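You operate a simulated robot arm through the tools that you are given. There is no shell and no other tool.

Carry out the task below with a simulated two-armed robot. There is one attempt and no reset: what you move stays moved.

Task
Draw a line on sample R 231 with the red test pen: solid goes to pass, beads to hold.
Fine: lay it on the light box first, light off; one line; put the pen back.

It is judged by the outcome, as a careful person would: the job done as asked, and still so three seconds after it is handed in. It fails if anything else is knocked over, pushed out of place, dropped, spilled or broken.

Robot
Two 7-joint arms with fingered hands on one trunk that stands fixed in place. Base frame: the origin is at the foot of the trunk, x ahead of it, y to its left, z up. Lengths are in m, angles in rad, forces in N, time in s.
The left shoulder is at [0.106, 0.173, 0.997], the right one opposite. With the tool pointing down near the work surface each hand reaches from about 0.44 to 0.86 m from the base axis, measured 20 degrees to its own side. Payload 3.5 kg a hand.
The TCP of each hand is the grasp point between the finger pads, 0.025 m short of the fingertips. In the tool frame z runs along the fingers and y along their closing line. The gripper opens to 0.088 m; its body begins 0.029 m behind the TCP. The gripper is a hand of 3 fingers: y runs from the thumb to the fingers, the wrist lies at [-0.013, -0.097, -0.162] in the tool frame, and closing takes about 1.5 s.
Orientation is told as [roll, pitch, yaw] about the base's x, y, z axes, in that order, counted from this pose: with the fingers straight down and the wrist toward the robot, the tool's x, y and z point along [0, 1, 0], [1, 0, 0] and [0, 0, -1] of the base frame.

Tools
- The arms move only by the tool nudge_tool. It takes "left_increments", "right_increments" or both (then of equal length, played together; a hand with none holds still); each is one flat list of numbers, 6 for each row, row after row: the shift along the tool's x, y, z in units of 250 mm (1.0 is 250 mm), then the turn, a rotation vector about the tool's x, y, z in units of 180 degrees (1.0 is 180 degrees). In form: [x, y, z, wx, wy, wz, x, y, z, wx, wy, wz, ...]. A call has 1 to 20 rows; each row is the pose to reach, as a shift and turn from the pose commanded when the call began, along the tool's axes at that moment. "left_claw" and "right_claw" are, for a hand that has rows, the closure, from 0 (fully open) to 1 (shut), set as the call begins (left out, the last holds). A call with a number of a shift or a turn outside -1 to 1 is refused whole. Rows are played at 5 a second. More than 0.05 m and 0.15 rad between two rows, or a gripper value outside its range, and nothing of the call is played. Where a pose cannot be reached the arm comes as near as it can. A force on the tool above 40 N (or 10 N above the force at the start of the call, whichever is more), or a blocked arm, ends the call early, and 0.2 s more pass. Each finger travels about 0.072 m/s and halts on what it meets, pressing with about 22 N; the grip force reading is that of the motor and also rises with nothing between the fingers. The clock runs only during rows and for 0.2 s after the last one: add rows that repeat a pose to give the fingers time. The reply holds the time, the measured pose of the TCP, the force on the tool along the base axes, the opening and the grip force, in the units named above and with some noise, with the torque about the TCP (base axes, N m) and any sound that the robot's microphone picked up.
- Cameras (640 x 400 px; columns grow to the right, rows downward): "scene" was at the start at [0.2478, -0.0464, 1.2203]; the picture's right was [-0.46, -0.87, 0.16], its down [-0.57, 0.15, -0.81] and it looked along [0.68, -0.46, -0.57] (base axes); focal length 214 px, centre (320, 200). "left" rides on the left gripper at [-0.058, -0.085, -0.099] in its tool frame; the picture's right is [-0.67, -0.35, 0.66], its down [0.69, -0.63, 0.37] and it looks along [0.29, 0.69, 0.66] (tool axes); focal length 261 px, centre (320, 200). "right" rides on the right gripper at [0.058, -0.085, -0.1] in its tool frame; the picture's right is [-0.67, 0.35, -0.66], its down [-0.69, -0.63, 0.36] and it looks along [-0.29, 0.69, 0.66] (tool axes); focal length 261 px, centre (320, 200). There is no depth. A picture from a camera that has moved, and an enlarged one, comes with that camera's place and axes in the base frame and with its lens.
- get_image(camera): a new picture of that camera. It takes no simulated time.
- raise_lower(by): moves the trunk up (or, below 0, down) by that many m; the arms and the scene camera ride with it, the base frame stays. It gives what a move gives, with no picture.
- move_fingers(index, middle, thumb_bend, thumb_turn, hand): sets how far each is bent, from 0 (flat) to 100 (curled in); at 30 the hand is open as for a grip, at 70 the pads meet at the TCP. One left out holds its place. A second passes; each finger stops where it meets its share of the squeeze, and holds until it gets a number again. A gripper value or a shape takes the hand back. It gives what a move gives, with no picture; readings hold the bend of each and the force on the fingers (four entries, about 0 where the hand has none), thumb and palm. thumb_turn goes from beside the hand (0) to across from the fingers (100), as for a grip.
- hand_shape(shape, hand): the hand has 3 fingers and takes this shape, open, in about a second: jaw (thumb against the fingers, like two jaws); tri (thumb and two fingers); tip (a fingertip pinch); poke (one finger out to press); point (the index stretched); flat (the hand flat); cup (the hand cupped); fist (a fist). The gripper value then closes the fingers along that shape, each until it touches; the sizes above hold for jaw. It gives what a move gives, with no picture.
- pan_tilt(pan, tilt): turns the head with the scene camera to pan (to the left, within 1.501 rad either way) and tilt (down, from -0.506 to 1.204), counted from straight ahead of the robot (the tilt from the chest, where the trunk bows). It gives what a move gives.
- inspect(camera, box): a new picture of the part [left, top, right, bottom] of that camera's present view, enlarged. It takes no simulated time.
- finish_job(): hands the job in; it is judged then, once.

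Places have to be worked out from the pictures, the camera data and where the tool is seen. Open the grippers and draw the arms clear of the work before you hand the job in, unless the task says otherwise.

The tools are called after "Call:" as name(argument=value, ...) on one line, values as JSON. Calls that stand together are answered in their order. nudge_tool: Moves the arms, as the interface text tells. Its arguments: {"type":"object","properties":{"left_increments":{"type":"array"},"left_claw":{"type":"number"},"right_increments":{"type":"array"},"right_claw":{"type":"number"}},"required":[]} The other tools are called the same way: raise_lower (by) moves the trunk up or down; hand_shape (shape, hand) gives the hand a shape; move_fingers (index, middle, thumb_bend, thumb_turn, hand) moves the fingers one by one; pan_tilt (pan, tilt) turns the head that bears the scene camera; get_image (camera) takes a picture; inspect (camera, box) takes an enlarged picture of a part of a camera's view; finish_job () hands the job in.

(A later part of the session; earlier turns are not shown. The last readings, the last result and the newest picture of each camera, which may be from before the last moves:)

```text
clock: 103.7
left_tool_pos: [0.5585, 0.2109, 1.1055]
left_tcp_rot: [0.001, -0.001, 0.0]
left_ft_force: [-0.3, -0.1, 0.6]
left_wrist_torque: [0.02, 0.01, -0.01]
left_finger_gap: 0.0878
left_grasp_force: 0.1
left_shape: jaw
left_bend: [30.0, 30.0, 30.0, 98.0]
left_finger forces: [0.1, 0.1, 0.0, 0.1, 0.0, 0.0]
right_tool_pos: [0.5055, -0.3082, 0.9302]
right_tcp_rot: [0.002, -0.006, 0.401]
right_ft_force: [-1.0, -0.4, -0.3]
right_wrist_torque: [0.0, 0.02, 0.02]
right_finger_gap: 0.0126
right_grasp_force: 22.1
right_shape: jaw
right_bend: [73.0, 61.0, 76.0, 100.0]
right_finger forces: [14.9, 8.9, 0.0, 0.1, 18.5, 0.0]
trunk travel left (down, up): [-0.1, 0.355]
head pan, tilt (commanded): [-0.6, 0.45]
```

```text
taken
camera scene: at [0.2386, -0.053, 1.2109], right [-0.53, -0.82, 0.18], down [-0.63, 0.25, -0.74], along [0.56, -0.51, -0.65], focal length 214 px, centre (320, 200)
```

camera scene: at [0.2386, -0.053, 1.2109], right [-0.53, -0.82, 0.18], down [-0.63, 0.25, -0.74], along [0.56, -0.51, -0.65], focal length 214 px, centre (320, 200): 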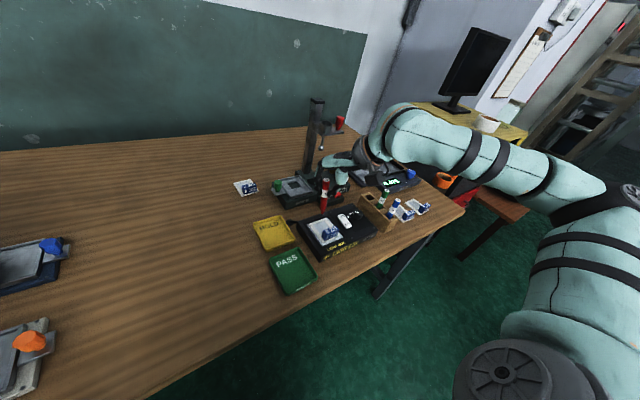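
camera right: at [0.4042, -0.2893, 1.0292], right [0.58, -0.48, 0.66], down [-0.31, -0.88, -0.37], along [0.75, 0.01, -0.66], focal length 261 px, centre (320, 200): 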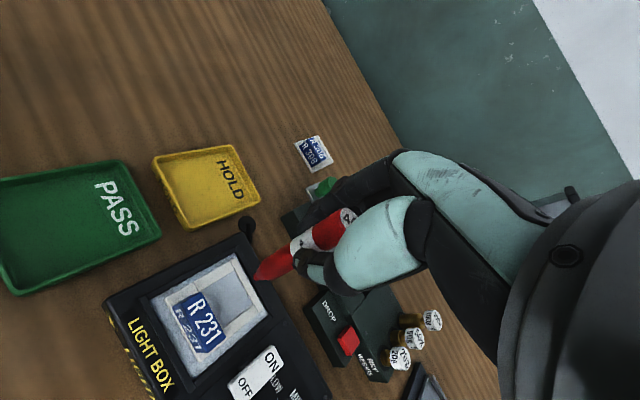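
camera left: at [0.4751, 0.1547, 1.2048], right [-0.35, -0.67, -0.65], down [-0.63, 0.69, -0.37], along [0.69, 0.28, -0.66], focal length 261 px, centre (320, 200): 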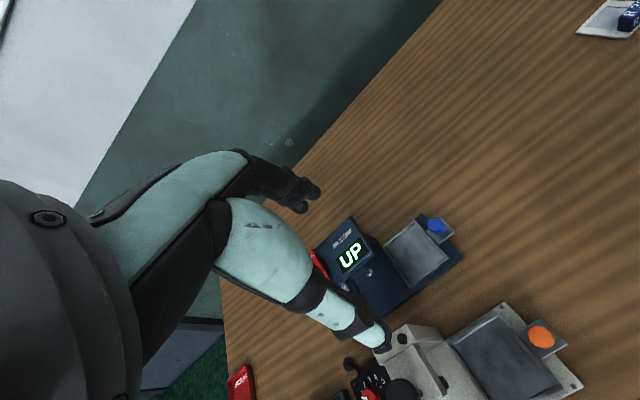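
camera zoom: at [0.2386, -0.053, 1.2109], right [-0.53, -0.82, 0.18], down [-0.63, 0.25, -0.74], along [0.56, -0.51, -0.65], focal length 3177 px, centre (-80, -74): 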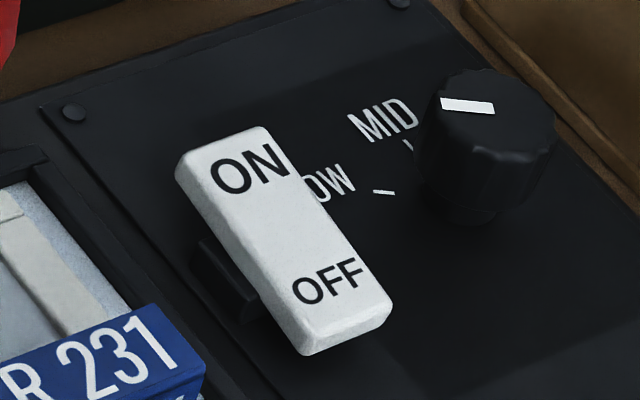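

The switch is on OFF and the panel is dark. Perhaps the stroke must simply be longer, since the pivoting pen ate part of it. I set up a longer stroke along the direction the pen already trails, starting near the film's right far corner.

Call:
nudge_tool(right_increments=[-0.04, -0.013, 0, 0, 0, 0, -0.0764, -0.0257, 0, 0, 0, 0, -0.0764, -0.0257, 0.07, 0, 0, 0, -0.0764, -0.0257, 0.14, 0, 0, 0, -0.0764, -0.0257, 0.187, 0, 0, 0, -0.0764, -0.0257, 0.187, 0, 0, 0])

Call:
inspect(camera="scene", box=[312, 208, 342, 235])

Call:
inspect(camera="right", box=[210, 230, 290, 295])

```text
clock: 105.0
left_tool_pos: [0.5594, 0.2105, 1.1053]
left_tcp_rot: [0.002, -0.001, 0.001]
left_ft_force: [0.5, -0.3, -0.3]
left_wrist_torque: [-0.01, 0.03, -0.01]
left_finger_gap: 0.0877
left_grasp_force: 0.0
left_shape: jaw
left_bend: [30.0, 30.0, 30.0, 98.0]
left_finger forces: [0.0, 0.1, 0.0, 0.0, 0.1, 0.0]
right_tool_pos: [0.5074, -0.3289, 0.8837]
right_tcp_rot: [-0.001, -0.005, 0.403]
right_ft_force: [0.5, 0.0, 0.0]
right_wrist_torque: [0.0, -0.04, 0.02]
right_finger_gap: 0.0125
right_grasp_force: 22.6
right_shape: jaw
right_bend: [73.0, 61.0, 76.0, 100.0]
right_finger forces: [15.0, 8.6, 0.0, 0.0, 18.1, 0.0]
trunk travel left (down, up): [-0.1, 0.355]
head pan, tilt (commanded): [-0.6, 0.45]
```

```text
14.81 times, centred on (327, 222) of scene
camera zoom: at [0.2385, -0.053, 1.211], right [-0.53, -0.82, 0.18], down [-0.63, 0.25, -0.74], along [0.56, -0.51, -0.65], focal length 3177 px, centre (216, -118)
```

zoom: 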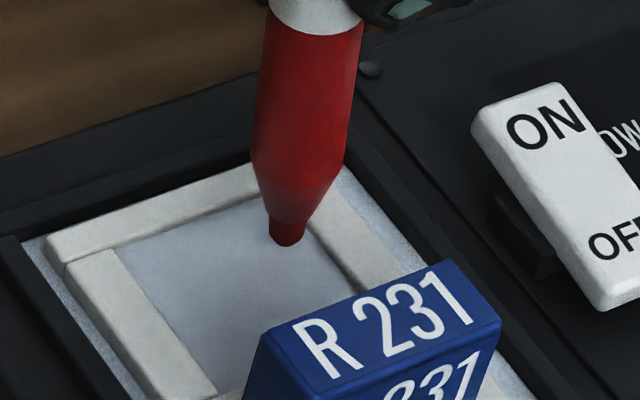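

```text
6.15 times, centred on (250, 262) of right
camera zoom: at [0.4053, -0.3089, 0.9811], right [0.58, -0.48, 0.66], down [-0.31, -0.88, -0.37], along [0.75, 0.01, -0.66], focal length 1604 px, centre (751, -185)
```

zoom: 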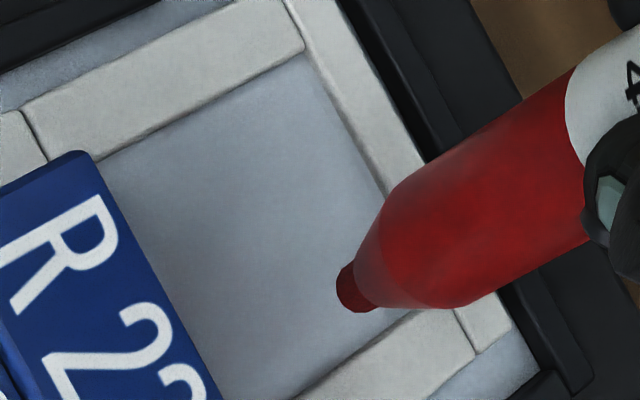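

Call:
nudge_tool(right_increments=[0, 0, 0.004, 0, 0, 0, 0, 0, 0.008, 0, 0, 0, 0, 0, 0.01, 0, 0, 0, 0, 0, 0.01, 0, 0, 0])

Call:
nudge_tool(right_increments=[0, 0, 0.002, 0, 0, 0, 0, 0, 0.002, 0, 0, 0])

Call:
nudge_tool(right_increments=[0, 0, 0.002, 0, 0, 0, 0, 0, 0.002, 0, 0, 0])

```text
clock: 106.0
left_tool_pos: [0.5588, 0.2101, 1.1065]
left_tcp_rot: [0.0, 0.0, -0.001]
left_ft_force: [0.2, 0.2, -0.9]
left_wrist_torque: [0.02, -0.01, -0.02]
left_finger_gap: 0.0878
left_grasp_force: 0.2
left_shape: jaw
left_bend: [30.0, 30.0, 30.0, 98.0]
left_finger forces: [0.0, 0.1, 0.1, 0.0, 0.0, 0.0]
right_tool_pos: [0.5063, -0.3294, 0.8817]
right_tcp_rot: [0.0, -0.004, 0.401]
right_ft_force: [0.1, 0.4, 1.8]
right_wrist_torque: [0.0, -0.03, 0.01]
right_finger_gap: 0.0123
right_grasp_force: 22.3
right_shape: jaw
right_bend: [73.0, 61.0, 76.0, 100.0]
right_finger forces: [15.0, 8.9, 0.1, 0.0, 18.3, 0.0]
trunk travel left (down, up): [-0.1, 0.355]
head pan, tilt (commanded): [-0.6, 0.45]
```

```text
clock: 106.7
left_tool_pos: [0.5585, 0.2113, 1.107]
left_tcp_rot: [0.001, 0.0, -0.001]
left_ft_force: [0.6, -0.4, -0.2]
left_wrist_torque: [0.02, 0.02, -0.01]
left_finger_gap: 0.0878
left_grasp_force: 0.1
left_shape: jaw
left_bend: [30.0, 30.0, 30.0, 98.0]
left_finger forces: [0.1, 0.0, 0.0, 0.0, 0.0, 0.0]
right_tool_pos: [0.5066, -0.3289, 0.8804]
right_tcp_rot: [0.0, -0.005, 0.402]
right_ft_force: [0.1, 1.4, 3.7]
right_wrist_torque: [0.0, -0.06, 0.01]
right_finger_gap: 0.0124
right_grasp_force: 22.2
right_shape: jaw
right_bend: [73.0, 61.0, 76.0, 100.0]
right_finger forces: [15.1, 9.0, 0.0, 0.0, 18.7, 0.0]
trunk travel left (down, up): [-0.1, 0.355]
head pan, tilt (commanded): [-0.6, 0.45]
```

```text
clock: 107.2
left_tool_pos: [0.5578, 0.2107, 1.1056]
left_tcp_rot: [0.001, 0.001, 0.001]
left_ft_force: [-0.2, 0.0, -0.2]
left_wrist_torque: [0.02, 0.0, -0.03]
left_finger_gap: 0.0875
left_grasp_force: 0.0
left_shape: jaw
left_bend: [30.0, 30.0, 30.0, 98.0]
left_finger forces: [0.1, 0.0, 0.1, 0.0, 0.0, 0.0]
right_tool_pos: [0.5075, -0.3285, 0.88]
right_tcp_rot: [0.0, -0.005, 0.402]
right_ft_force: [0.6, 0.1, 4.9]
right_wrist_torque: [0.0, -0.02, -0.02]
right_finger_gap: 0.0125
right_grasp_force: 22.5
right_shape: jaw
right_bend: [73.0, 61.0, 76.0, 100.0]
right_finger forces: [15.2, 9.2, 0.0, 0.0, 18.8, 0.0]
trunk travel left (down, up): [-0.1, 0.355]
head pan, tilt (commanded): [-0.6, 0.45]
```

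Contact at 4.9 N. I stroke along +tool x in short segments, checking the force after each and correcting the height so contact holds.

Call:
nudge_tool(right_increments=[0.008, 0, -0.001, 0, 0, 0, 0.016, 0, -0.001, 0, 0, 0, 0.024, 0, -0.001, 0, 0, 0])

Call:
inspect(camera="right", box=[210, 230, 290, 295])

Call:
inspect(camera="scene", box=[312, 208, 342, 235])

```text
clock: 108.0
left_tool_pos: [0.5591, 0.2111, 1.1069]
left_tcp_rot: [0.001, 0.0, 0.0]
left_ft_force: [0.3, -0.6, -0.9]
left_wrist_torque: [-0.02, 0.01, 0.0]
left_finger_gap: 0.0877
left_grasp_force: 0.1
left_shape: jaw
left_bend: [30.0, 30.0, 30.0, 98.0]
left_finger forces: [0.0, 0.0, 0.0, 0.1, 0.1, 0.0]
right_tool_pos: [0.5043, -0.3249, 0.8801]
right_tcp_rot: [0.001, -0.004, 0.401]
right_ft_force: [1.1, -0.5, 1.3]
right_wrist_torque: [-0.05, -0.05, -0.03]
right_finger_gap: 0.0123
right_grasp_force: 22.5
right_shape: jaw
right_bend: [73.0, 61.0, 76.0, 100.0]
right_finger forces: [14.9, 10.5, 0.1, 0.0, 18.9, 0.1]
trunk travel left (down, up): [-0.1, 0.355]
head pan, tilt (commanded): [-0.6, 0.45]
```

```text
6.15 times, centred on (250, 262) of right
camera zoom: at [0.4025, -0.3041, 0.9784], right [0.58, -0.48, 0.66], down [-0.31, -0.88, -0.37], along [0.75, 0.01, -0.66], focal length 1604 px, centre (751, -185)
```

zoom: 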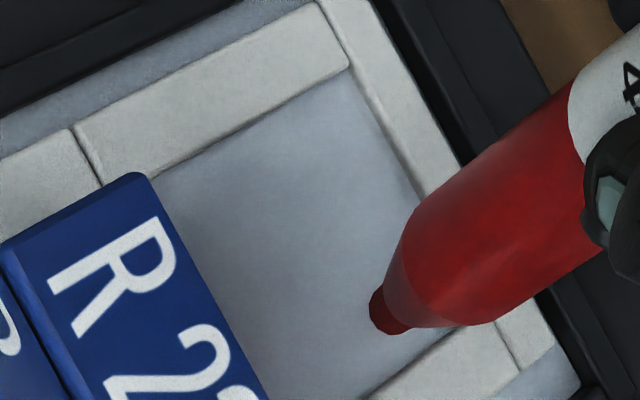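

```text
14.81 times, centred on (327, 222) of scene
camera zoom: at [0.2385, -0.053, 1.2109], right [-0.53, -0.82, 0.18], down [-0.63, 0.25, -0.74], along [0.56, -0.51, -0.65], focal length 3177 px, centre (216, -118)
```

zoom: 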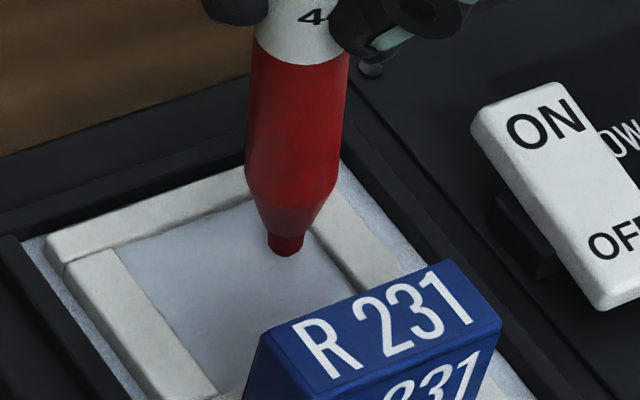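

The nib sticks and the pen pivots when I drag along tool x; along the closing line it slid. I use the same sticking to swing the pen back upright in my grip: press and move the hand back 16 mm, rising slightly as it straightens.

Call:
nudge_tool(right_increments=[0, 0, 0.0028, 0, 0, 0, -0.008, 0, 0.0014, 0, 0, 0, -0.016, 0, 0.0002, 0, 0, 0, -0.024, 0, -0.0009, 0, 0, 0, -0.032, 0, -0.0018, 0, 0, 0, -0.04, 0, -0.0025, 0, 0, 0, -0.048, 0, -0.003, 0, 0, 0, -0.056, 0, -0.0034, 0, 0, 0, -0.062, 0, -0.0036, 0, 0, 0])

Call:
inspect(camera="right", box=[210, 230, 290, 295])

Call:
inspect(camera="scene", box=[312, 208, 342, 235])

```text
clock: 110.0
left_tool_pos: [0.5598, 0.2105, 1.1061]
left_tcp_rot: [0.0, 0.0, -0.001]
left_ft_force: [1.0, 1.4, -1.3]
left_wrist_torque: [0.01, -0.01, 0.03]
left_finger_gap: 0.0876
left_grasp_force: 0.0
left_shape: jaw
left_bend: [30.0, 30.0, 30.0, 98.0]
left_finger forces: [0.0, 0.1, 0.0, 0.0, 0.1, 0.1]
right_tool_pos: [0.5104, -0.3377, 0.8806]
right_tcp_rot: [0.0, -0.004, 0.401]
right_ft_force: [-0.7, -0.6, 0.2]
right_wrist_torque: [0.02, 0.04, 0.03]
right_finger_gap: 0.0124
right_grasp_force: 22.2
right_shape: jaw
right_bend: [73.0, 61.0, 76.0, 100.0]
right_finger forces: [14.9, 8.8, 0.0, 0.0, 18.3, 0.0]
trunk travel left (down, up): [-0.1, 0.355]
head pan, tilt (commanded): [-0.6, 0.45]
```

```text
6.15 times, centred on (250, 262) of right
camera zoom: at [0.4087, -0.3184, 0.979], right [0.58, -0.48, 0.66], down [-0.31, -0.88, -0.37], along [0.75, 0.01, -0.66], focal length 1604 px, centre (751, -185)
```

zoom: 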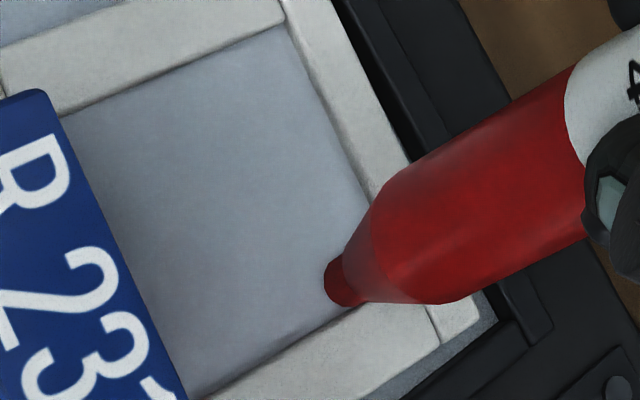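

```text
14.81 times, centred on (327, 222) of scene
camera zoom: at [0.2385, -0.0529, 1.211], right [-0.53, -0.82, 0.18], down [-0.63, 0.25, -0.74], along [0.56, -0.51, -0.65], focal length 3177 px, centre (216, -118)
```

zoom: 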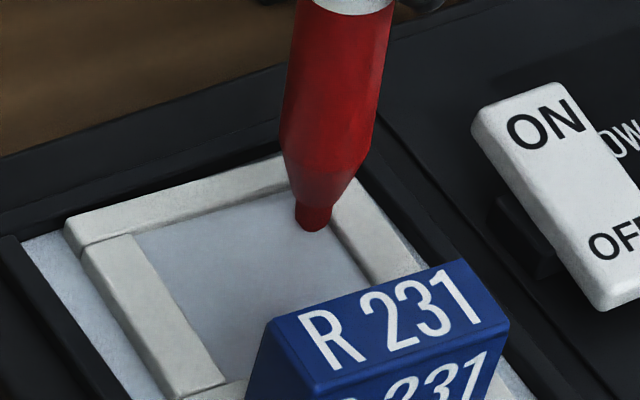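

The sample itself slid about 4 mm within the frame because the nib clings to the film. I lift off and re-measure the sample and the pen before planning a longer stroke along the closing line.

Call:
nudge_tool(right_increments=[0, 0, -0.06, 0, 0, 0, 0, 0, -0.14, 0, 0, 0, 0, 0, -0.22, 0, 0, 0, 0, 0, -0.22, 0, 0, 0])

Call:
inspect(camera="scene", box=[305, 205, 345, 240])

Call:
inspect(camera="right", box=[150, 230, 290, 330])

```text
clock: 111.0
left_tool_pos: [0.5588, 0.2111, 1.1058]
left_tcp_rot: [0.001, 0.0, 0.0]
left_ft_force: [0.8, -0.5, 1.0]
left_wrist_torque: [-0.03, 0.02, 0.01]
left_finger_gap: 0.0875
left_grasp_force: 0.2
left_shape: jaw
left_bend: [30.0, 30.0, 30.0, 98.0]
left_finger forces: [0.0, 0.0, 0.0, 0.0, 0.1, 0.0]
right_tool_pos: [0.5108, -0.3394, 0.9358]
right_tcp_rot: [0.002, -0.006, 0.401]
right_ft_force: [0.1, 0.7, 0.1]
right_wrist_torque: [-0.02, 0.0, 0.01]
right_finger_gap: 0.0126
right_grasp_force: 22.4
right_shape: jaw
right_bend: [73.0, 61.0, 76.0, 100.0]
right_finger forces: [14.8, 9.0, 0.1, 0.0, 18.2, 0.0]
trunk travel left (down, up): [-0.1, 0.355]
head pan, tilt (commanded): [-0.6, 0.45]
```

```text
11.43 times, centred on (325, 222) of scene
camera zoom: at [0.2387, -0.0531, 1.2109], right [-0.53, -0.82, 0.18], down [-0.63, 0.25, -0.74], along [0.56, -0.51, -0.65], focal length 2451 px, centre (263, -57)
```

zoom: 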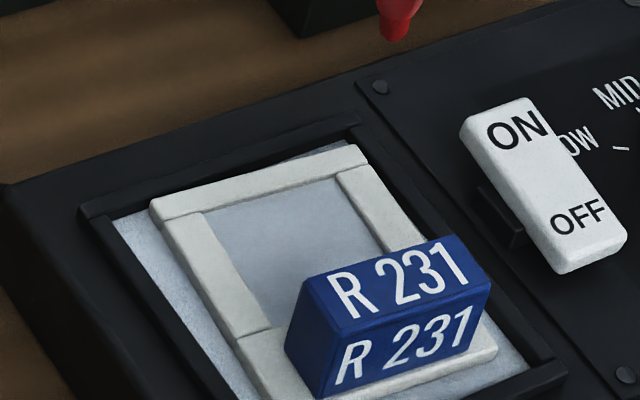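

```text
4.00 times, centred on (220, 280) of right
camera zoom: at [0.4091, -0.3191, 1.0342], right [0.58, -0.48, 0.66], down [-0.31, -0.88, -0.37], along [0.75, 0.01, -0.66], focal length 1043 px, centre (720, -120)
```

zoom: 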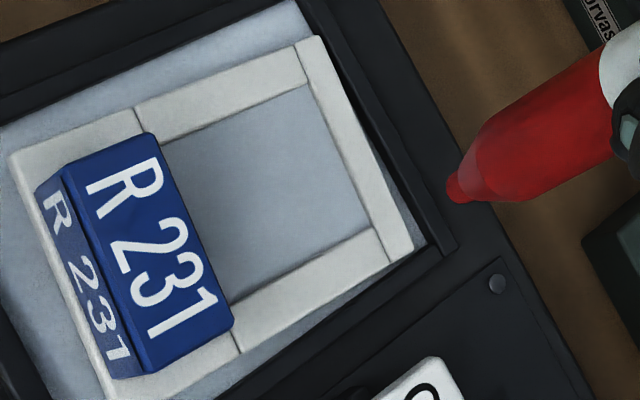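

The film now spans corners near (0.487, -0.347) to (0.523, -0.314), still inside the frame. I turn the hand to yaw 0.75 so the closing line runs along that diagonal, and bring the nib over the near-right corner of the film.

Call:
nudge_tool(right_increments=[0.016, -0.025, 0, 0, 0, -0.04, 0.032, -0.05, 0, 0, 0, -0.08, 0.047, -0.075, 0, 0, 0, -0.111, 0.047, -0.075, 0.06, 0, 0, -0.111, 0.047, -0.075, 0.12, 0, 0, -0.111, 0.047, -0.075, 0.19, 0, 0, -0.111, 0.047, -0.075, 0.19, 0, 0, -0.111])

Call:
inspect(camera="scene", box=[310, 208, 345, 240])

Call:
inspect(camera="right", box=[200, 220, 300, 300])

```text
clock: 112.7
left_tool_pos: [0.5583, 0.2119, 1.106]
left_tcp_rot: [0.0, 0.0, 0.0]
left_ft_force: [0.4, 0.1, 0.6]
left_wrist_torque: [-0.02, -0.01, -0.02]
left_finger_gap: 0.0876
left_grasp_force: 0.0
left_shape: jaw
left_bend: [30.0, 30.0, 30.0, 98.0]
left_finger forces: [0.0, 0.0, 0.0, 0.0, 0.0, 0.0]
right_tool_pos: [0.488, -0.3362, 0.8868]
right_tcp_rot: [-0.002, -0.004, 0.748]
right_ft_force: [0.4, 0.2, -0.2]
right_wrist_torque: [0.0, 0.04, 0.02]
right_finger_gap: 0.0125
right_grasp_force: 21.7
right_shape: jaw
right_bend: [73.0, 61.0, 76.0, 100.0]
right_finger forces: [15.0, 8.8, 0.1, 0.0, 17.8, 0.0]
trunk travel left (down, up): [-0.1, 0.355]
head pan, tilt (commanded): [-0.6, 0.45]
```

```text
12.50 times, centred on (328, 224) of scene
camera zoom: at [0.2385, -0.0529, 1.211], right [-0.53, -0.82, 0.18], down [-0.63, 0.25, -0.74], along [0.56, -0.51, -0.65], focal length 2681 px, centre (226, -100)
```

zoom: 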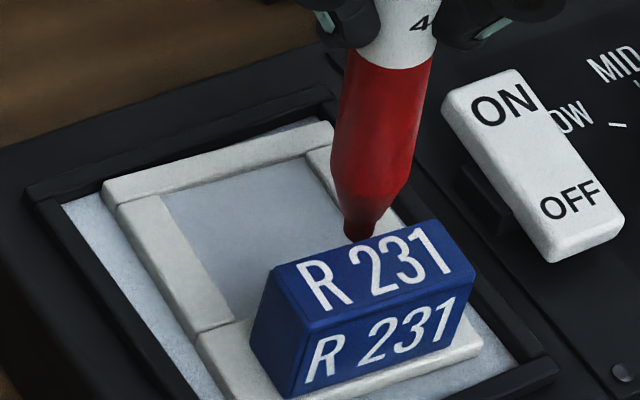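

```text
5.00 times, centred on (250, 260) of right
camera zoom: at [0.3858, -0.3513, 0.9865], right [0.71, -0.25, 0.66], down [0.01, -0.93, -0.37], along [0.71, 0.27, -0.66], focal length 1303 px, centre (670, -100)
```

zoom: 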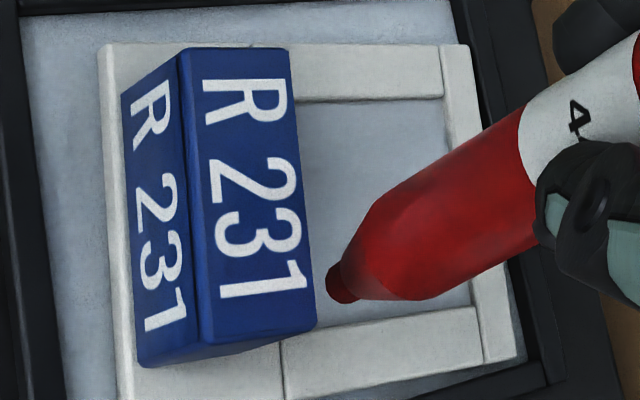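

Call:
nudge_tool(right_increments=[0.003, 0.0085, 0, 0, 0, 0, 0.003, 0.0085, 0.01, 0, 0, 0, 0.003, 0.0085, 0.018, 0, 0, 0, 0.003, 0.0085, 0.022, 0, 0, 0, 0.003, 0.0085, 0.022, 0, 0, 0])

Call:
nudge_tool(right_increments=[0, 0, 0.002, 0, 0, 0, 0, 0, 0.002, 0, 0, 0])

```text
clock: 113.8
left_tool_pos: [0.5589, 0.2111, 1.1052]
left_tcp_rot: [0.001, 0.0, -0.001]
left_ft_force: [0.1, 0.0, -1.0]
left_wrist_torque: [-0.01, 0.03, -0.01]
left_finger_gap: 0.0877
left_grasp_force: 0.0
left_shape: jaw
left_bend: [30.0, 30.0, 30.0, 98.0]
left_finger forces: [0.1, 0.0, 0.1, 0.0, 0.0, 0.0]
right_tool_pos: [0.4902, -0.3322, 0.8824]
right_tcp_rot: [0.001, -0.006, 0.748]
right_ft_force: [-0.2, 1.0, 0.4]
right_wrist_torque: [-0.04, -0.02, 0.0]
right_finger_gap: 0.0122
right_grasp_force: 21.8
right_shape: jaw
right_bend: [73.0, 61.0, 76.0, 100.0]
right_finger forces: [15.0, 8.8, 0.0, 0.0, 17.7, 0.1]
trunk travel left (down, up): [-0.1, 0.355]
head pan, tilt (commanded): [-0.6, 0.45]
```

```text
clock: 114.5
left_tool_pos: [0.5594, 0.2109, 1.1056]
left_tcp_rot: [0.001, -0.001, -0.001]
left_ft_force: [-1.1, -0.2, 1.0]
left_wrist_torque: [-0.02, 0.01, 0.0]
left_finger_gap: 0.0877
left_grasp_force: 0.0
left_shape: jaw
left_bend: [30.0, 30.0, 30.0, 98.0]
left_finger forces: [0.0, 0.0, 0.1, 0.1, 0.1, 0.0]
right_tool_pos: [0.489, -0.3321, 0.8824]
right_tcp_rot: [0.0, -0.004, 0.749]
right_ft_force: [0.0, -0.2, -0.8]
right_wrist_torque: [-0.02, 0.01, 0.0]
right_finger_gap: 0.0124
right_grasp_force: 22.1
right_shape: jaw
right_bend: [73.0, 61.0, 76.0, 100.0]
right_finger forces: [14.9, 8.8, 0.0, 0.0, 17.9, 0.0]
trunk travel left (down, up): [-0.1, 0.355]
head pan, tilt (commanded): [-0.6, 0.45]
```

Call:
nudge_tool(right_increments=[0, 0, 0.002, 0, 0, 0, 0, 0, 0.002, 0, 0, 0])

Call:
nudge_tool(right_increments=[0, 0, 0.002, 0, 0, 0, 0, 0, 0.002, 0, 0, 0])

Call:
inspect(camera="right", box=[200, 220, 300, 300])

```text
clock: 115.0
left_tool_pos: [0.5596, 0.2113, 1.1064]
left_tcp_rot: [0.0, 0.0, 0.0]
left_ft_force: [-0.5, -0.6, 0.6]
left_wrist_torque: [0.04, 0.03, -0.03]
left_finger_gap: 0.0881
left_grasp_force: 0.1
left_shape: jaw
left_bend: [30.0, 30.0, 30.0, 98.0]
left_finger forces: [0.1, 0.1, 0.1, 0.0, 0.0, 0.0]
right_tool_pos: [0.4899, -0.3325, 0.8809]
right_tcp_rot: [0.0, -0.007, 0.747]
right_ft_force: [-0.6, -0.4, 0.3]
right_wrist_torque: [-0.03, 0.04, -0.02]
right_finger_gap: 0.0125
right_grasp_force: 21.9
right_shape: jaw
right_bend: [73.0, 61.0, 76.0, 100.0]
right_finger forces: [15.0, 8.9, 0.0, 0.1, 17.8, 0.0]
trunk travel left (down, up): [-0.1, 0.355]
head pan, tilt (commanded): [-0.6, 0.45]
```

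```text
clock: 115.7
left_tool_pos: [0.5586, 0.2114, 1.1062]
left_tcp_rot: [0.0, -0.002, -0.001]
left_ft_force: [-0.2, 0.7, 0.6]
left_wrist_torque: [0.0, -0.01, -0.02]
left_finger_gap: 0.0879
left_grasp_force: 0.1
left_shape: jaw
left_bend: [30.0, 30.0, 30.0, 98.0]
left_finger forces: [0.0, 0.1, 0.0, 0.0, 0.1, 0.0]
right_tool_pos: [0.4883, -0.332, 0.8812]
right_tcp_rot: [0.001, -0.004, 0.748]
right_ft_force: [-0.8, 0.4, -0.2]
right_wrist_torque: [0.0, -0.02, 0.0]
right_finger_gap: 0.0123
right_grasp_force: 22.0
right_shape: jaw
right_bend: [73.0, 61.0, 76.0, 100.0]
right_finger forces: [15.2, 8.8, 0.0, 0.0, 17.9, 0.0]
trunk travel left (down, up): [-0.1, 0.355]
head pan, tilt (commanded): [-0.6, 0.45]
```

```text
5.00 times, centred on (250, 260) of right
camera zoom: at [0.3872, -0.3481, 0.979], right [0.71, -0.25, 0.66], down [0.01, -0.93, -0.37], along [0.71, 0.27, -0.66], focal length 1303 px, centre (670, -100)
```

zoom: 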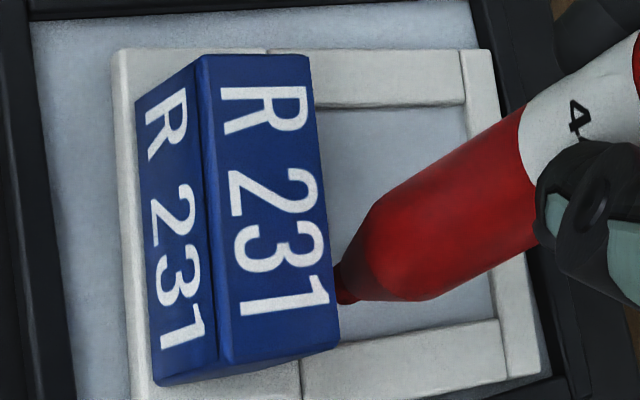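

Call:
nudge_tool(right_increments=[0, 0, 0.002, 0, 0, 0, 0, 0, 0.002, 0, 0, 0])

Call:
nudge_tool(right_increments=[0, 0, 0.002, 0, 0, 0, 0, 0, 0.002, 0, 0, 0])

```text
clock: 116.2
left_tool_pos: [0.5579, 0.2114, 1.1056]
left_tcp_rot: [0.001, 0.002, -0.001]
left_ft_force: [0.1, 0.4, -0.4]
left_wrist_torque: [0.0, -0.02, -0.01]
left_finger_gap: 0.0879
left_grasp_force: 0.0
left_shape: jaw
left_bend: [30.0, 30.0, 30.0, 98.0]
left_finger forces: [0.0, 0.0, 0.0, 0.0, 0.1, 0.0]
right_tool_pos: [0.4885, -0.3322, 0.8811]
right_tcp_rot: [-0.001, -0.005, 0.747]
right_ft_force: [-0.3, 0.2, 0.8]
right_wrist_torque: [0.0, -0.01, 0.0]
right_finger_gap: 0.0122
right_grasp_force: 21.7
right_shape: jaw
right_bend: [73.0, 61.0, 76.0, 100.0]
right_finger forces: [15.1, 8.8, 0.0, 0.0, 17.9, 0.0]
trunk travel left (down, up): [-0.1, 0.355]
head pan, tilt (commanded): [-0.6, 0.45]
```

```text
clock: 116.8
left_tool_pos: [0.5582, 0.2127, 1.1064]
left_tcp_rot: [0.0, -0.001, -0.001]
left_ft_force: [0.0, 0.4, 0.0]
left_wrist_torque: [-0.02, -0.03, 0.01]
left_finger_gap: 0.0877
left_grasp_force: 0.0
left_shape: jaw
left_bend: [30.0, 30.0, 30.0, 98.0]
left_finger forces: [0.0, 0.1, 0.0, 0.0, 0.0, 0.1]
right_tool_pos: [0.4893, -0.3313, 0.8796]
right_tcp_rot: [0.0, -0.005, 0.748]
right_ft_force: [0.1, 0.3, 3.5]
right_wrist_torque: [-0.03, -0.03, 0.01]
right_finger_gap: 0.0127
right_grasp_force: 22.6
right_shape: jaw
right_bend: [73.0, 61.0, 76.0, 100.0]
right_finger forces: [15.2, 9.1, 0.0, 0.0, 18.4, 0.1]
trunk travel left (down, up): [-0.1, 0.355]
head pan, tilt (commanded): [-0.6, 0.45]
```

Contact at 3.5 N. I ease slightly and stroke along the closing line, 10 mm first, checking force and nib.

Call:
nudge_tool(right_increments=[0, 0.01, -0.0008, 0, 0, 0, 0, 0.02, -0.0008, 0, 0, 0, 0, 0.03, -0.0008, 0, 0, 0, 0, 0.04, -0.0008, 0, 0, 0])

Call:
inspect(camera="right", box=[200, 220, 300, 300])

Call:
inspect(camera="scene", box=[310, 208, 345, 240])

```text
clock: 117.8
left_tool_pos: [0.5576, 0.2101, 1.1062]
left_tcp_rot: [-0.001, 0.0, -0.002]
left_ft_force: [0.7, -0.7, -0.2]
left_wrist_torque: [0.0, -0.01, -0.02]
left_finger_gap: 0.0877
left_grasp_force: 0.0
left_shape: jaw
left_bend: [30.0, 30.0, 30.0, 98.0]
left_finger forces: [0.0, 0.0, 0.0, 0.0, 0.0, 0.1]
right_tool_pos: [0.4987, -0.324, 0.8807]
right_tcp_rot: [0.0, -0.004, 0.748]
right_ft_force: [-0.3, -0.5, 0.6]
right_wrist_torque: [0.0, 0.0, -0.02]
right_finger_gap: 0.0125
right_grasp_force: 21.7
right_shape: jaw
right_bend: [73.0, 61.0, 76.0, 100.0]
right_finger forces: [14.8, 9.2, 0.0, 0.0, 18.3, 0.0]
trunk travel left (down, up): [-0.1, 0.355]
head pan, tilt (commanded): [-0.6, 0.45]
```

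```text
5.00 times, centred on (250, 260) of right
camera zoom: at [0.3945, -0.341, 0.9789], right [0.71, -0.26, 0.66], down [0.01, -0.93, -0.37], along [0.71, 0.27, -0.66], focal length 1303 px, centre (670, -100)
```

zoom: 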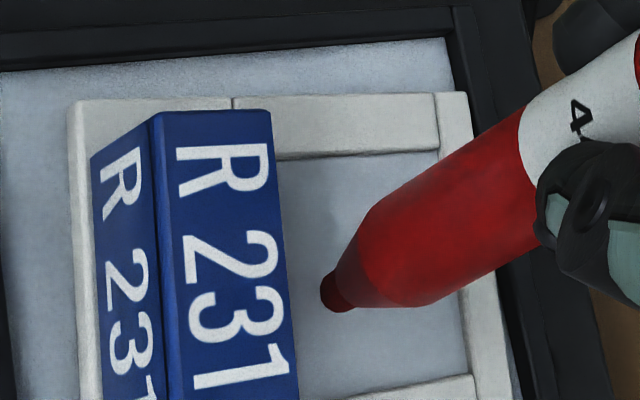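

```text
12.50 times, centred on (328, 224) of scene
camera zoom: at [0.2386, -0.0531, 1.2109], right [-0.53, -0.82, 0.18], down [-0.63, 0.25, -0.74], along [0.56, -0.51, -0.65], focal length 2681 px, centre (226, -100)
```

zoom: 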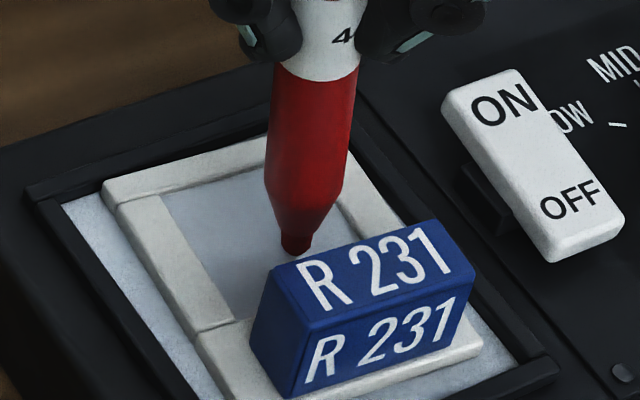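

The nib is sliding; force has dropped to 0.6 N. I lower 0.4 mm and continue the stroke.

Call:
nudge_tool(right_increments=[0, 0.004, 0.0016, 0, 0, 0, 0, 0.014, 0.0016, 0, 0, 0, 0, 0.024, 0.0018, 0, 0, 0, 0, 0.034, 0.002, 0, 0, 0])

Call:
inspect(camera="right", box=[200, 220, 300, 300])

Call:
inspect(camera="scene", box=[310, 208, 345, 240])

```text
clock: 118.8
left_tool_pos: [0.5584, 0.2104, 1.106]
left_tcp_rot: [0.0, 0.001, 0.0]
left_ft_force: [-0.1, 0.5, -0.3]
left_wrist_torque: [-0.03, 0.02, 0.0]
left_finger_gap: 0.0879
left_grasp_force: 0.1
left_shape: jaw
left_bend: [30.0, 30.0, 30.0, 98.0]
left_finger forces: [0.1, 0.0, 0.1, 0.0, 0.1, 0.0]
right_tool_pos: [0.502, -0.3195, 0.8806]
right_tcp_rot: [0.0, -0.006, 0.748]
right_ft_force: [0.4, -0.5, 1.1]
right_wrist_torque: [-0.02, 0.03, 0.0]
right_finger_gap: 0.0126
right_grasp_force: 21.7
right_shape: jaw
right_bend: [73.0, 61.0, 76.0, 100.0]
right_finger forces: [15.1, 9.1, 0.0, 0.0, 18.7, 0.0]
trunk travel left (down, up): [-0.1, 0.355]
head pan, tilt (commanded): [-0.6, 0.45]
```

```text
5.00 times, centred on (250, 260) of right
camera zoom: at [0.4003, -0.3357, 0.9787], right [0.71, -0.26, 0.66], down [0.01, -0.93, -0.37], along [0.71, 0.27, -0.66], focal length 1303 px, centre (670, -100)
```

zoom: 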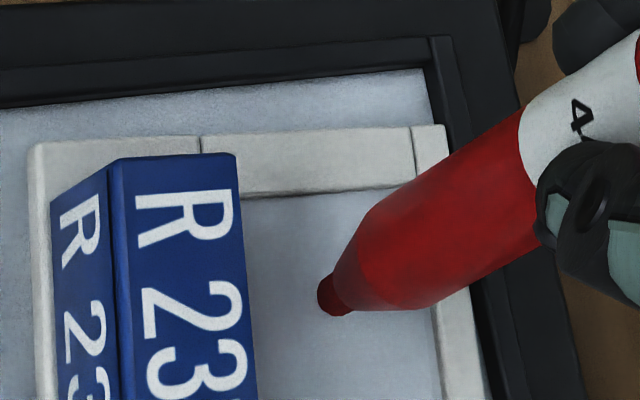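

```text
12.50 times, centred on (328, 224) of scene
camera zoom: at [0.2385, -0.053, 1.211], right [-0.53, -0.82, 0.18], down [-0.63, 0.25, -0.74], along [0.56, -0.51, -0.65], focal length 2681 px, centre (226, -100)
```

zoom: 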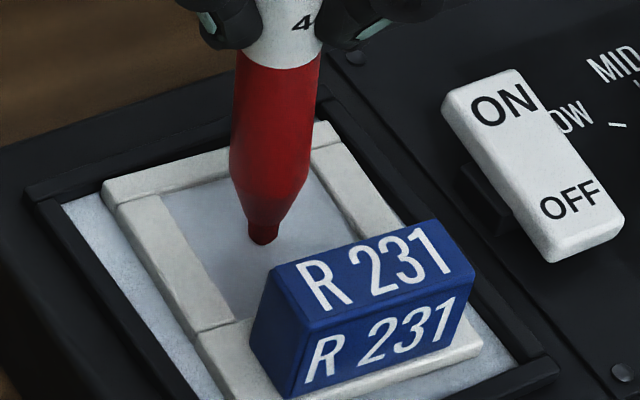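

The nib slides but leaves nothing at about 1 N. I press to roughly 5 N at this point and continue the stroke a few millimetres to see whether pressure makes the ink flow.

Call:
nudge_tool(right_increments=[0, 0, 0.0016, 0, 0, 0, 0, 0, 0.0032, 0, 0, 0, 0, 0.008, 0.0036, 0, 0, 0, 0, 0.016, 0.0036, 0, 0, 0])

Call:
inspect(camera="right", box=[200, 220, 300, 300])

Call:
inspect(camera="scene", box=[310, 208, 345, 240])

```text
clock: 119.8
left_tool_pos: [0.5573, 0.21, 1.1066]
left_tcp_rot: [0.0, 0.0, 0.0]
left_ft_force: [0.4, -0.3, 0.6]
left_wrist_torque: [0.02, -0.01, 0.01]
left_finger_gap: 0.0877
left_grasp_force: 0.1
left_shape: jaw
left_bend: [30.0, 30.0, 30.0, 98.0]
left_finger forces: [0.0, 0.0, 0.1, 0.0, 0.0, 0.0]
right_tool_pos: [0.5052, -0.318, 0.8795]
right_tcp_rot: [-0.001, -0.006, 0.75]
right_ft_force: [-0.5, -0.3, 5.5]
right_wrist_torque: [-0.03, 0.02, 0.0]
right_finger_gap: 0.0126
right_grasp_force: 22.5
right_shape: jaw
right_bend: [73.0, 61.0, 77.0, 100.0]
right_finger forces: [15.8, 9.8, 0.0, 0.1, 20.9, 0.1]
trunk travel left (down, up): [-0.1, 0.355]
head pan, tilt (commanded): [-0.6, 0.45]
```

```text
5.00 times, centred on (250, 260) of right
camera zoom: at [0.4031, -0.3334, 0.9778], right [0.71, -0.25, 0.66], down [0.01, -0.93, -0.37], along [0.71, 0.27, -0.66], focal length 1303 px, centre (670, -100)
```

zoom: 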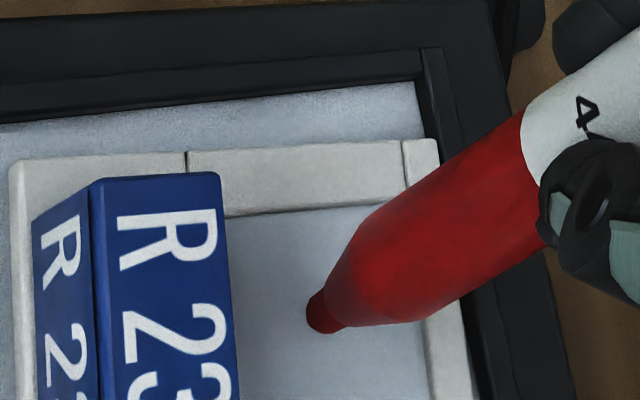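

```text
12.50 times, centred on (328, 224) of scene
camera zoom: at [0.238, -0.0527, 1.2111], right [-0.53, -0.82, 0.18], down [-0.63, 0.25, -0.74], along [0.56, -0.51, -0.65], focal length 2681 px, centre (226, -100)
```

zoom: 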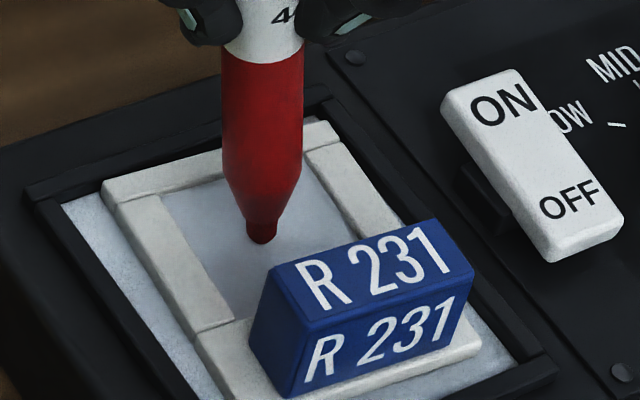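

It sticks at 5 N without inking. I ease back to about 2 N and complete the stroke to the far corner in one go, so the slide is as long as the film allows, then lift.

Call:
nudge_tool(right_increments=[0, 0, -0.0024, 0, 0, 0, 0, 0.008, -0.0024, 0, 0, 0, 0, 0.016, -0.0022, 0, 0, 0, 0, 0.024, -0.002, 0, 0, 0])

Call:
inspect(camera="scene", box=[310, 208, 345, 240])

```text
clock: 120.8
left_tool_pos: [0.5592, 0.2111, 1.1069]
left_tcp_rot: [0.0, -0.001, -0.001]
left_ft_force: [0.1, 0.0, 0.2]
left_wrist_torque: [0.02, -0.01, -0.02]
left_finger_gap: 0.0876
left_grasp_force: 0.0
left_shape: jaw
left_bend: [30.0, 30.0, 30.0, 98.0]
left_finger forces: [0.1, 0.0, 0.1, 0.1, 0.0, 0.0]
right_tool_pos: [0.5111, -0.3135, 0.8792]
right_tcp_rot: [-0.002, -0.005, 0.748]
right_ft_force: [-0.7, -0.2, 3.1]
right_wrist_torque: [-0.08, 0.08, 0.01]
right_finger_gap: 0.0126
right_grasp_force: 22.2
right_shape: jaw
right_bend: [73.0, 61.0, 77.0, 100.0]
right_finger forces: [15.8, 9.6, 0.0, 0.0, 20.7, 0.1]
trunk travel left (down, up): [-0.1, 0.355]
head pan, tilt (commanded): [-0.6, 0.45]
```

```text
12.50 times, centred on (328, 224) of scene
camera zoom: at [0.2382, -0.0529, 1.2111], right [-0.53, -0.82, 0.18], down [-0.63, 0.25, -0.74], along [0.56, -0.51, -0.65], focal length 2681 px, centre (226, -100)
```

zoom: 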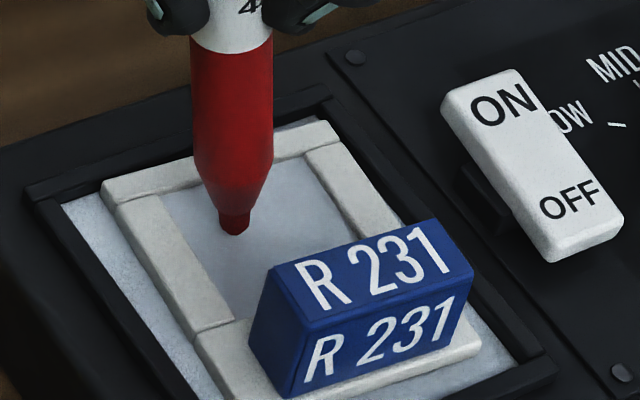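

Call:
nudge_tool(right_increments=[0, 0.01, 0.0002, 0, 0, 0, 0, 0.02, 0.0004, 0, 0, 0, 0, 0.028, 0.0005, 0, 0, 0, 0, 0.03, -0.03, 0, 0, 0, 0, 0.03, -0.1, 0, 0, 0, 0, 0.03, -0.2, 0, 0, 0, 0, 0.03, -0.2, 0, 0, 0])

Call:
inspect(camera="scene", box=[310, 208, 345, 240])

Call:
inspect(camera="right", box=[180, 230, 290, 320])

```text
clock: 122.5
left_tool_pos: [0.5576, 0.2109, 1.106]
left_tcp_rot: [0.001, 0.002, -0.001]
left_ft_force: [0.0, -0.1, -0.1]
left_wrist_torque: [0.03, -0.01, -0.01]
left_finger_gap: 0.0874
left_grasp_force: 0.1
left_shape: jaw
left_bend: [30.0, 30.0, 30.0, 98.0]
left_finger forces: [0.1, 0.1, 0.0, 0.0, 0.0, 0.0]
right_tool_pos: [0.5155, -0.3075, 0.9292]
right_tcp_rot: [-0.001, -0.005, 0.749]
right_ft_force: [-0.1, 0.6, 0.4]
right_wrist_torque: [0.0, 0.01, -0.03]
right_finger_gap: 0.0126
right_grasp_force: 22.0
right_shape: jaw
right_bend: [73.0, 61.0, 77.0, 100.0]
right_finger forces: [15.5, 9.7, 0.0, 0.1, 19.0, 0.1]
trunk travel left (down, up): [-0.1, 0.355]
head pan, tilt (commanded): [-0.6, 0.45]
```

```text
12.50 times, centred on (328, 224) of scene
camera zoom: at [0.2387, -0.0532, 1.2109], right [-0.53, -0.82, 0.18], down [-0.63, 0.25, -0.74], along [0.56, -0.51, -0.65], focal length 2681 px, centre (226, -100)
```

zoom: 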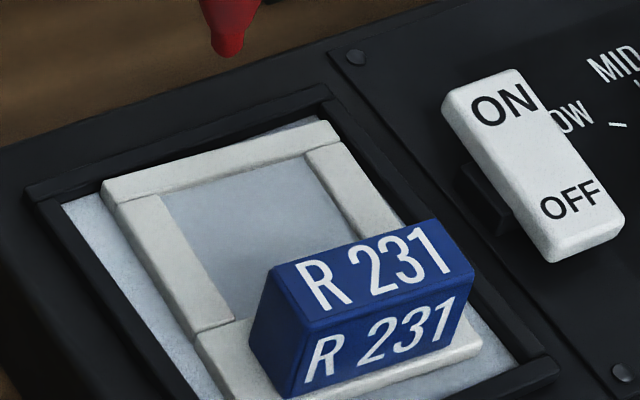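

```text
4.44 times, centred on (235, 275) of right
camera zoom: at [0.4135, -0.3236, 1.0278], right [0.71, -0.25, 0.66], down [0.01, -0.93, -0.37], along [0.71, 0.27, -0.66], focal length 1158 px, centre (698, -133)
```

zoom: 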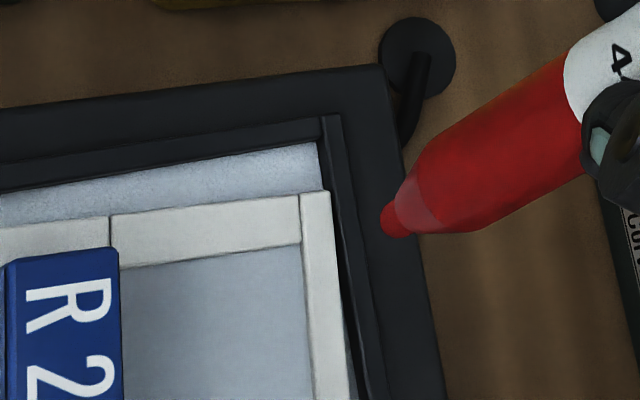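

Still nothing right after a long sliding stroke. I wait about three seconds again and look once more.

Call:
nudge_tool(right_increments=[0, 0, 0, 0, 0, 0, 0, 0, 0, 0, 0, 0, 0, 0, 0, 0, 0, 0, 0, 0, 0, 0, 0, 0, 0, 0, 0, 0, 0, 0, 0, 0, 0, 0, 0, 0, 0, 0, 0, 0, 0, 0, 0, 0, 0, 0, 0, 0, 0, 0, 0, 0, 0, 0, 0, 0, 0, 0, 0, 0, 0, 0, 0, 0, 0, 0, 0, 0, 0, 0, 0, 0, 0, 0, 0, 0, 0, 0, 0, 0, 0, 0, 0, 0, 0, 0, 0, 0, 0, 0, 0, 0, 0, 0, 0, 0])

Call:
inspect(camera="scene", box=[314, 212, 334, 230])

Call:
inspect(camera="scene", box=[318, 160, 348, 215])

```text
clock: 125.8
left_tool_pos: [0.5581, 0.2118, 1.1069]
left_tcp_rot: [0.001, -0.001, 0.001]
left_ft_force: [0.6, -0.2, -0.6]
left_wrist_torque: [-0.04, -0.01, 0.01]
left_finger_gap: 0.0878
left_grasp_force: 0.2
left_shape: jaw
left_bend: [30.0, 30.0, 30.0, 98.0]
left_finger forces: [0.1, 0.0, 0.0, 0.0, 0.0, 0.1]
right_tool_pos: [0.5154, -0.308, 0.9282]
right_tcp_rot: [-0.001, -0.006, 0.751]
right_ft_force: [-1.0, 0.2, -0.1]
right_wrist_torque: [-0.02, 0.02, 0.02]
right_finger_gap: 0.0123
right_grasp_force: 22.3
right_shape: jaw
right_bend: [73.0, 61.0, 77.0, 100.0]
right_finger forces: [15.6, 9.7, 0.0, 0.0, 19.0, 0.1]
trunk travel left (down, up): [-0.1, 0.355]
head pan, tilt (commanded): [-0.6, 0.45]
```

```text
16.00 times, centred on (324, 221) of scene
camera zoom: at [0.2386, -0.053, 1.2109], right [-0.53, -0.82, 0.18], down [-0.63, 0.25, -0.74], along [0.56, -0.51, -0.65], focal length 3432 px, centre (256, -136)
```

zoom: 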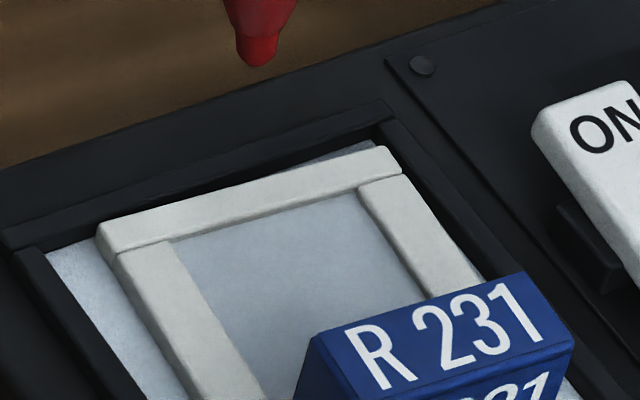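

```text
7.27 times, centred on (333, 188) of scene
camera zoom: at [0.2386, -0.053, 1.2109], right [-0.53, -0.82, 0.18], down [-0.63, 0.25, -0.74], along [0.56, -0.51, -0.65], focal length 1560 px, centre (226, 291)
```

zoom: 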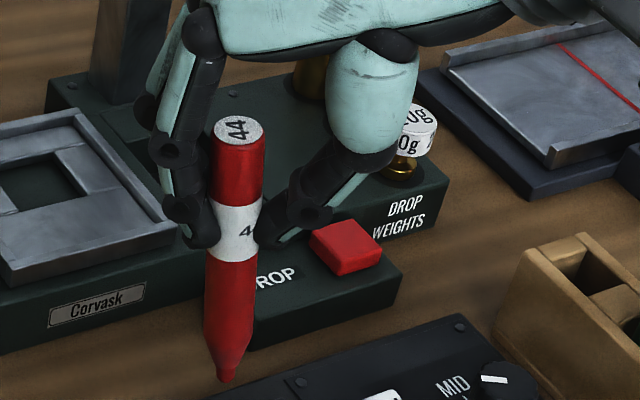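

No trace. I take one extreme close-up of the film itself in case the trace is very faint.

Call:
inspect(camera="scene", box=[319, 216, 331, 226])

Call:
inspect(camera="right", box=[195, 280, 265, 345])

```text
16.00 times, centred on (325, 221) of scene
camera zoom: at [0.2386, -0.053, 1.2109], right [-0.53, -0.82, 0.18], down [-0.63, 0.25, -0.74], along [0.56, -0.51, -0.65], focal length 3432 px, centre (240, -136)
```

zoom: 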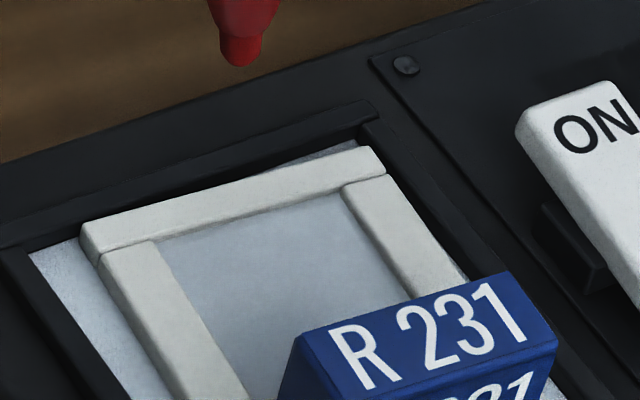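

```text
6.15 times, centred on (230, 312) of right
camera zoom: at [0.4134, -0.3234, 1.0277], right [0.71, -0.25, 0.66], down [0.01, -0.93, -0.37], along [0.71, 0.27, -0.66], focal length 1604 px, centre (874, -492)
```

zoom: 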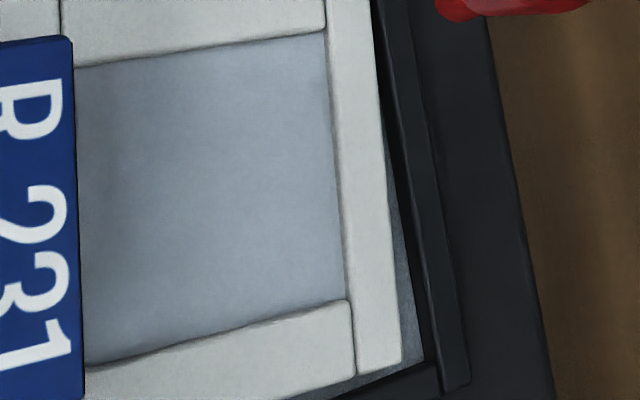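

The film is truly clean. Since everything hinges on the preconditions, I re-check the rocker's tilt from a better angle: I raise the hand and look at the switch with the hand camera.

Call:
nudge_tool(right_increments=[-0.04, -0.04, -0.1, 0, 0, 0, -0.08, -0.08, -0.2, 0, 0, 0, -0.12, -0.12, -0.28, 0, 0, 0, -0.12, -0.12, -0.28, 0, 0, 0])

Call:
get_image(camera="right")

```text
clock: 126.8
left_tool_pos: [0.5577, 0.2114, 1.1057]
left_tcp_rot: [0.001, 0.0, -0.001]
left_ft_force: [0.5, 0.4, 0.7]
left_wrist_torque: [0.0, 0.01, 0.02]
left_finger_gap: 0.0876
left_grasp_force: 0.2
left_shape: jaw
left_bend: [30.0, 30.0, 30.0, 98.0]
left_finger forces: [0.1, 0.0, 0.0, 0.1, 0.1, 0.0]
right_tool_pos: [0.512, -0.3504, 1.0]
right_tcp_rot: [-0.001, -0.004, 0.749]
right_ft_force: [0.2, -0.7, 0.2]
right_wrist_torque: [0.0, -0.02, -0.02]
right_finger_gap: 0.0124
right_grasp_force: 21.9
right_shape: jaw
right_bend: [73.0, 61.0, 77.0, 100.0]
right_finger forces: [15.7, 9.4, 0.0, 0.0, 18.6, 0.1]
trunk travel left (down, up): [-0.1, 0.355]
head pan, tilt (commanded): [-0.6, 0.45]
```

```text
taken
camera right: at [0.4104, -0.3663, 1.0983], right [0.71, -0.26, 0.66], down [0.01, -0.93, -0.37], along [0.71, 0.27, -0.66], focal length 261 px, centre (320, 200)
```

right: 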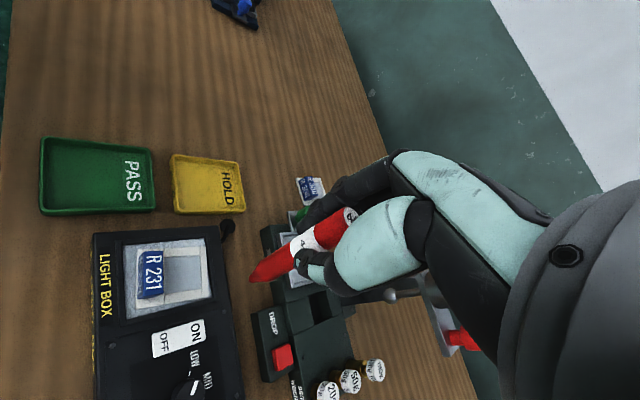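

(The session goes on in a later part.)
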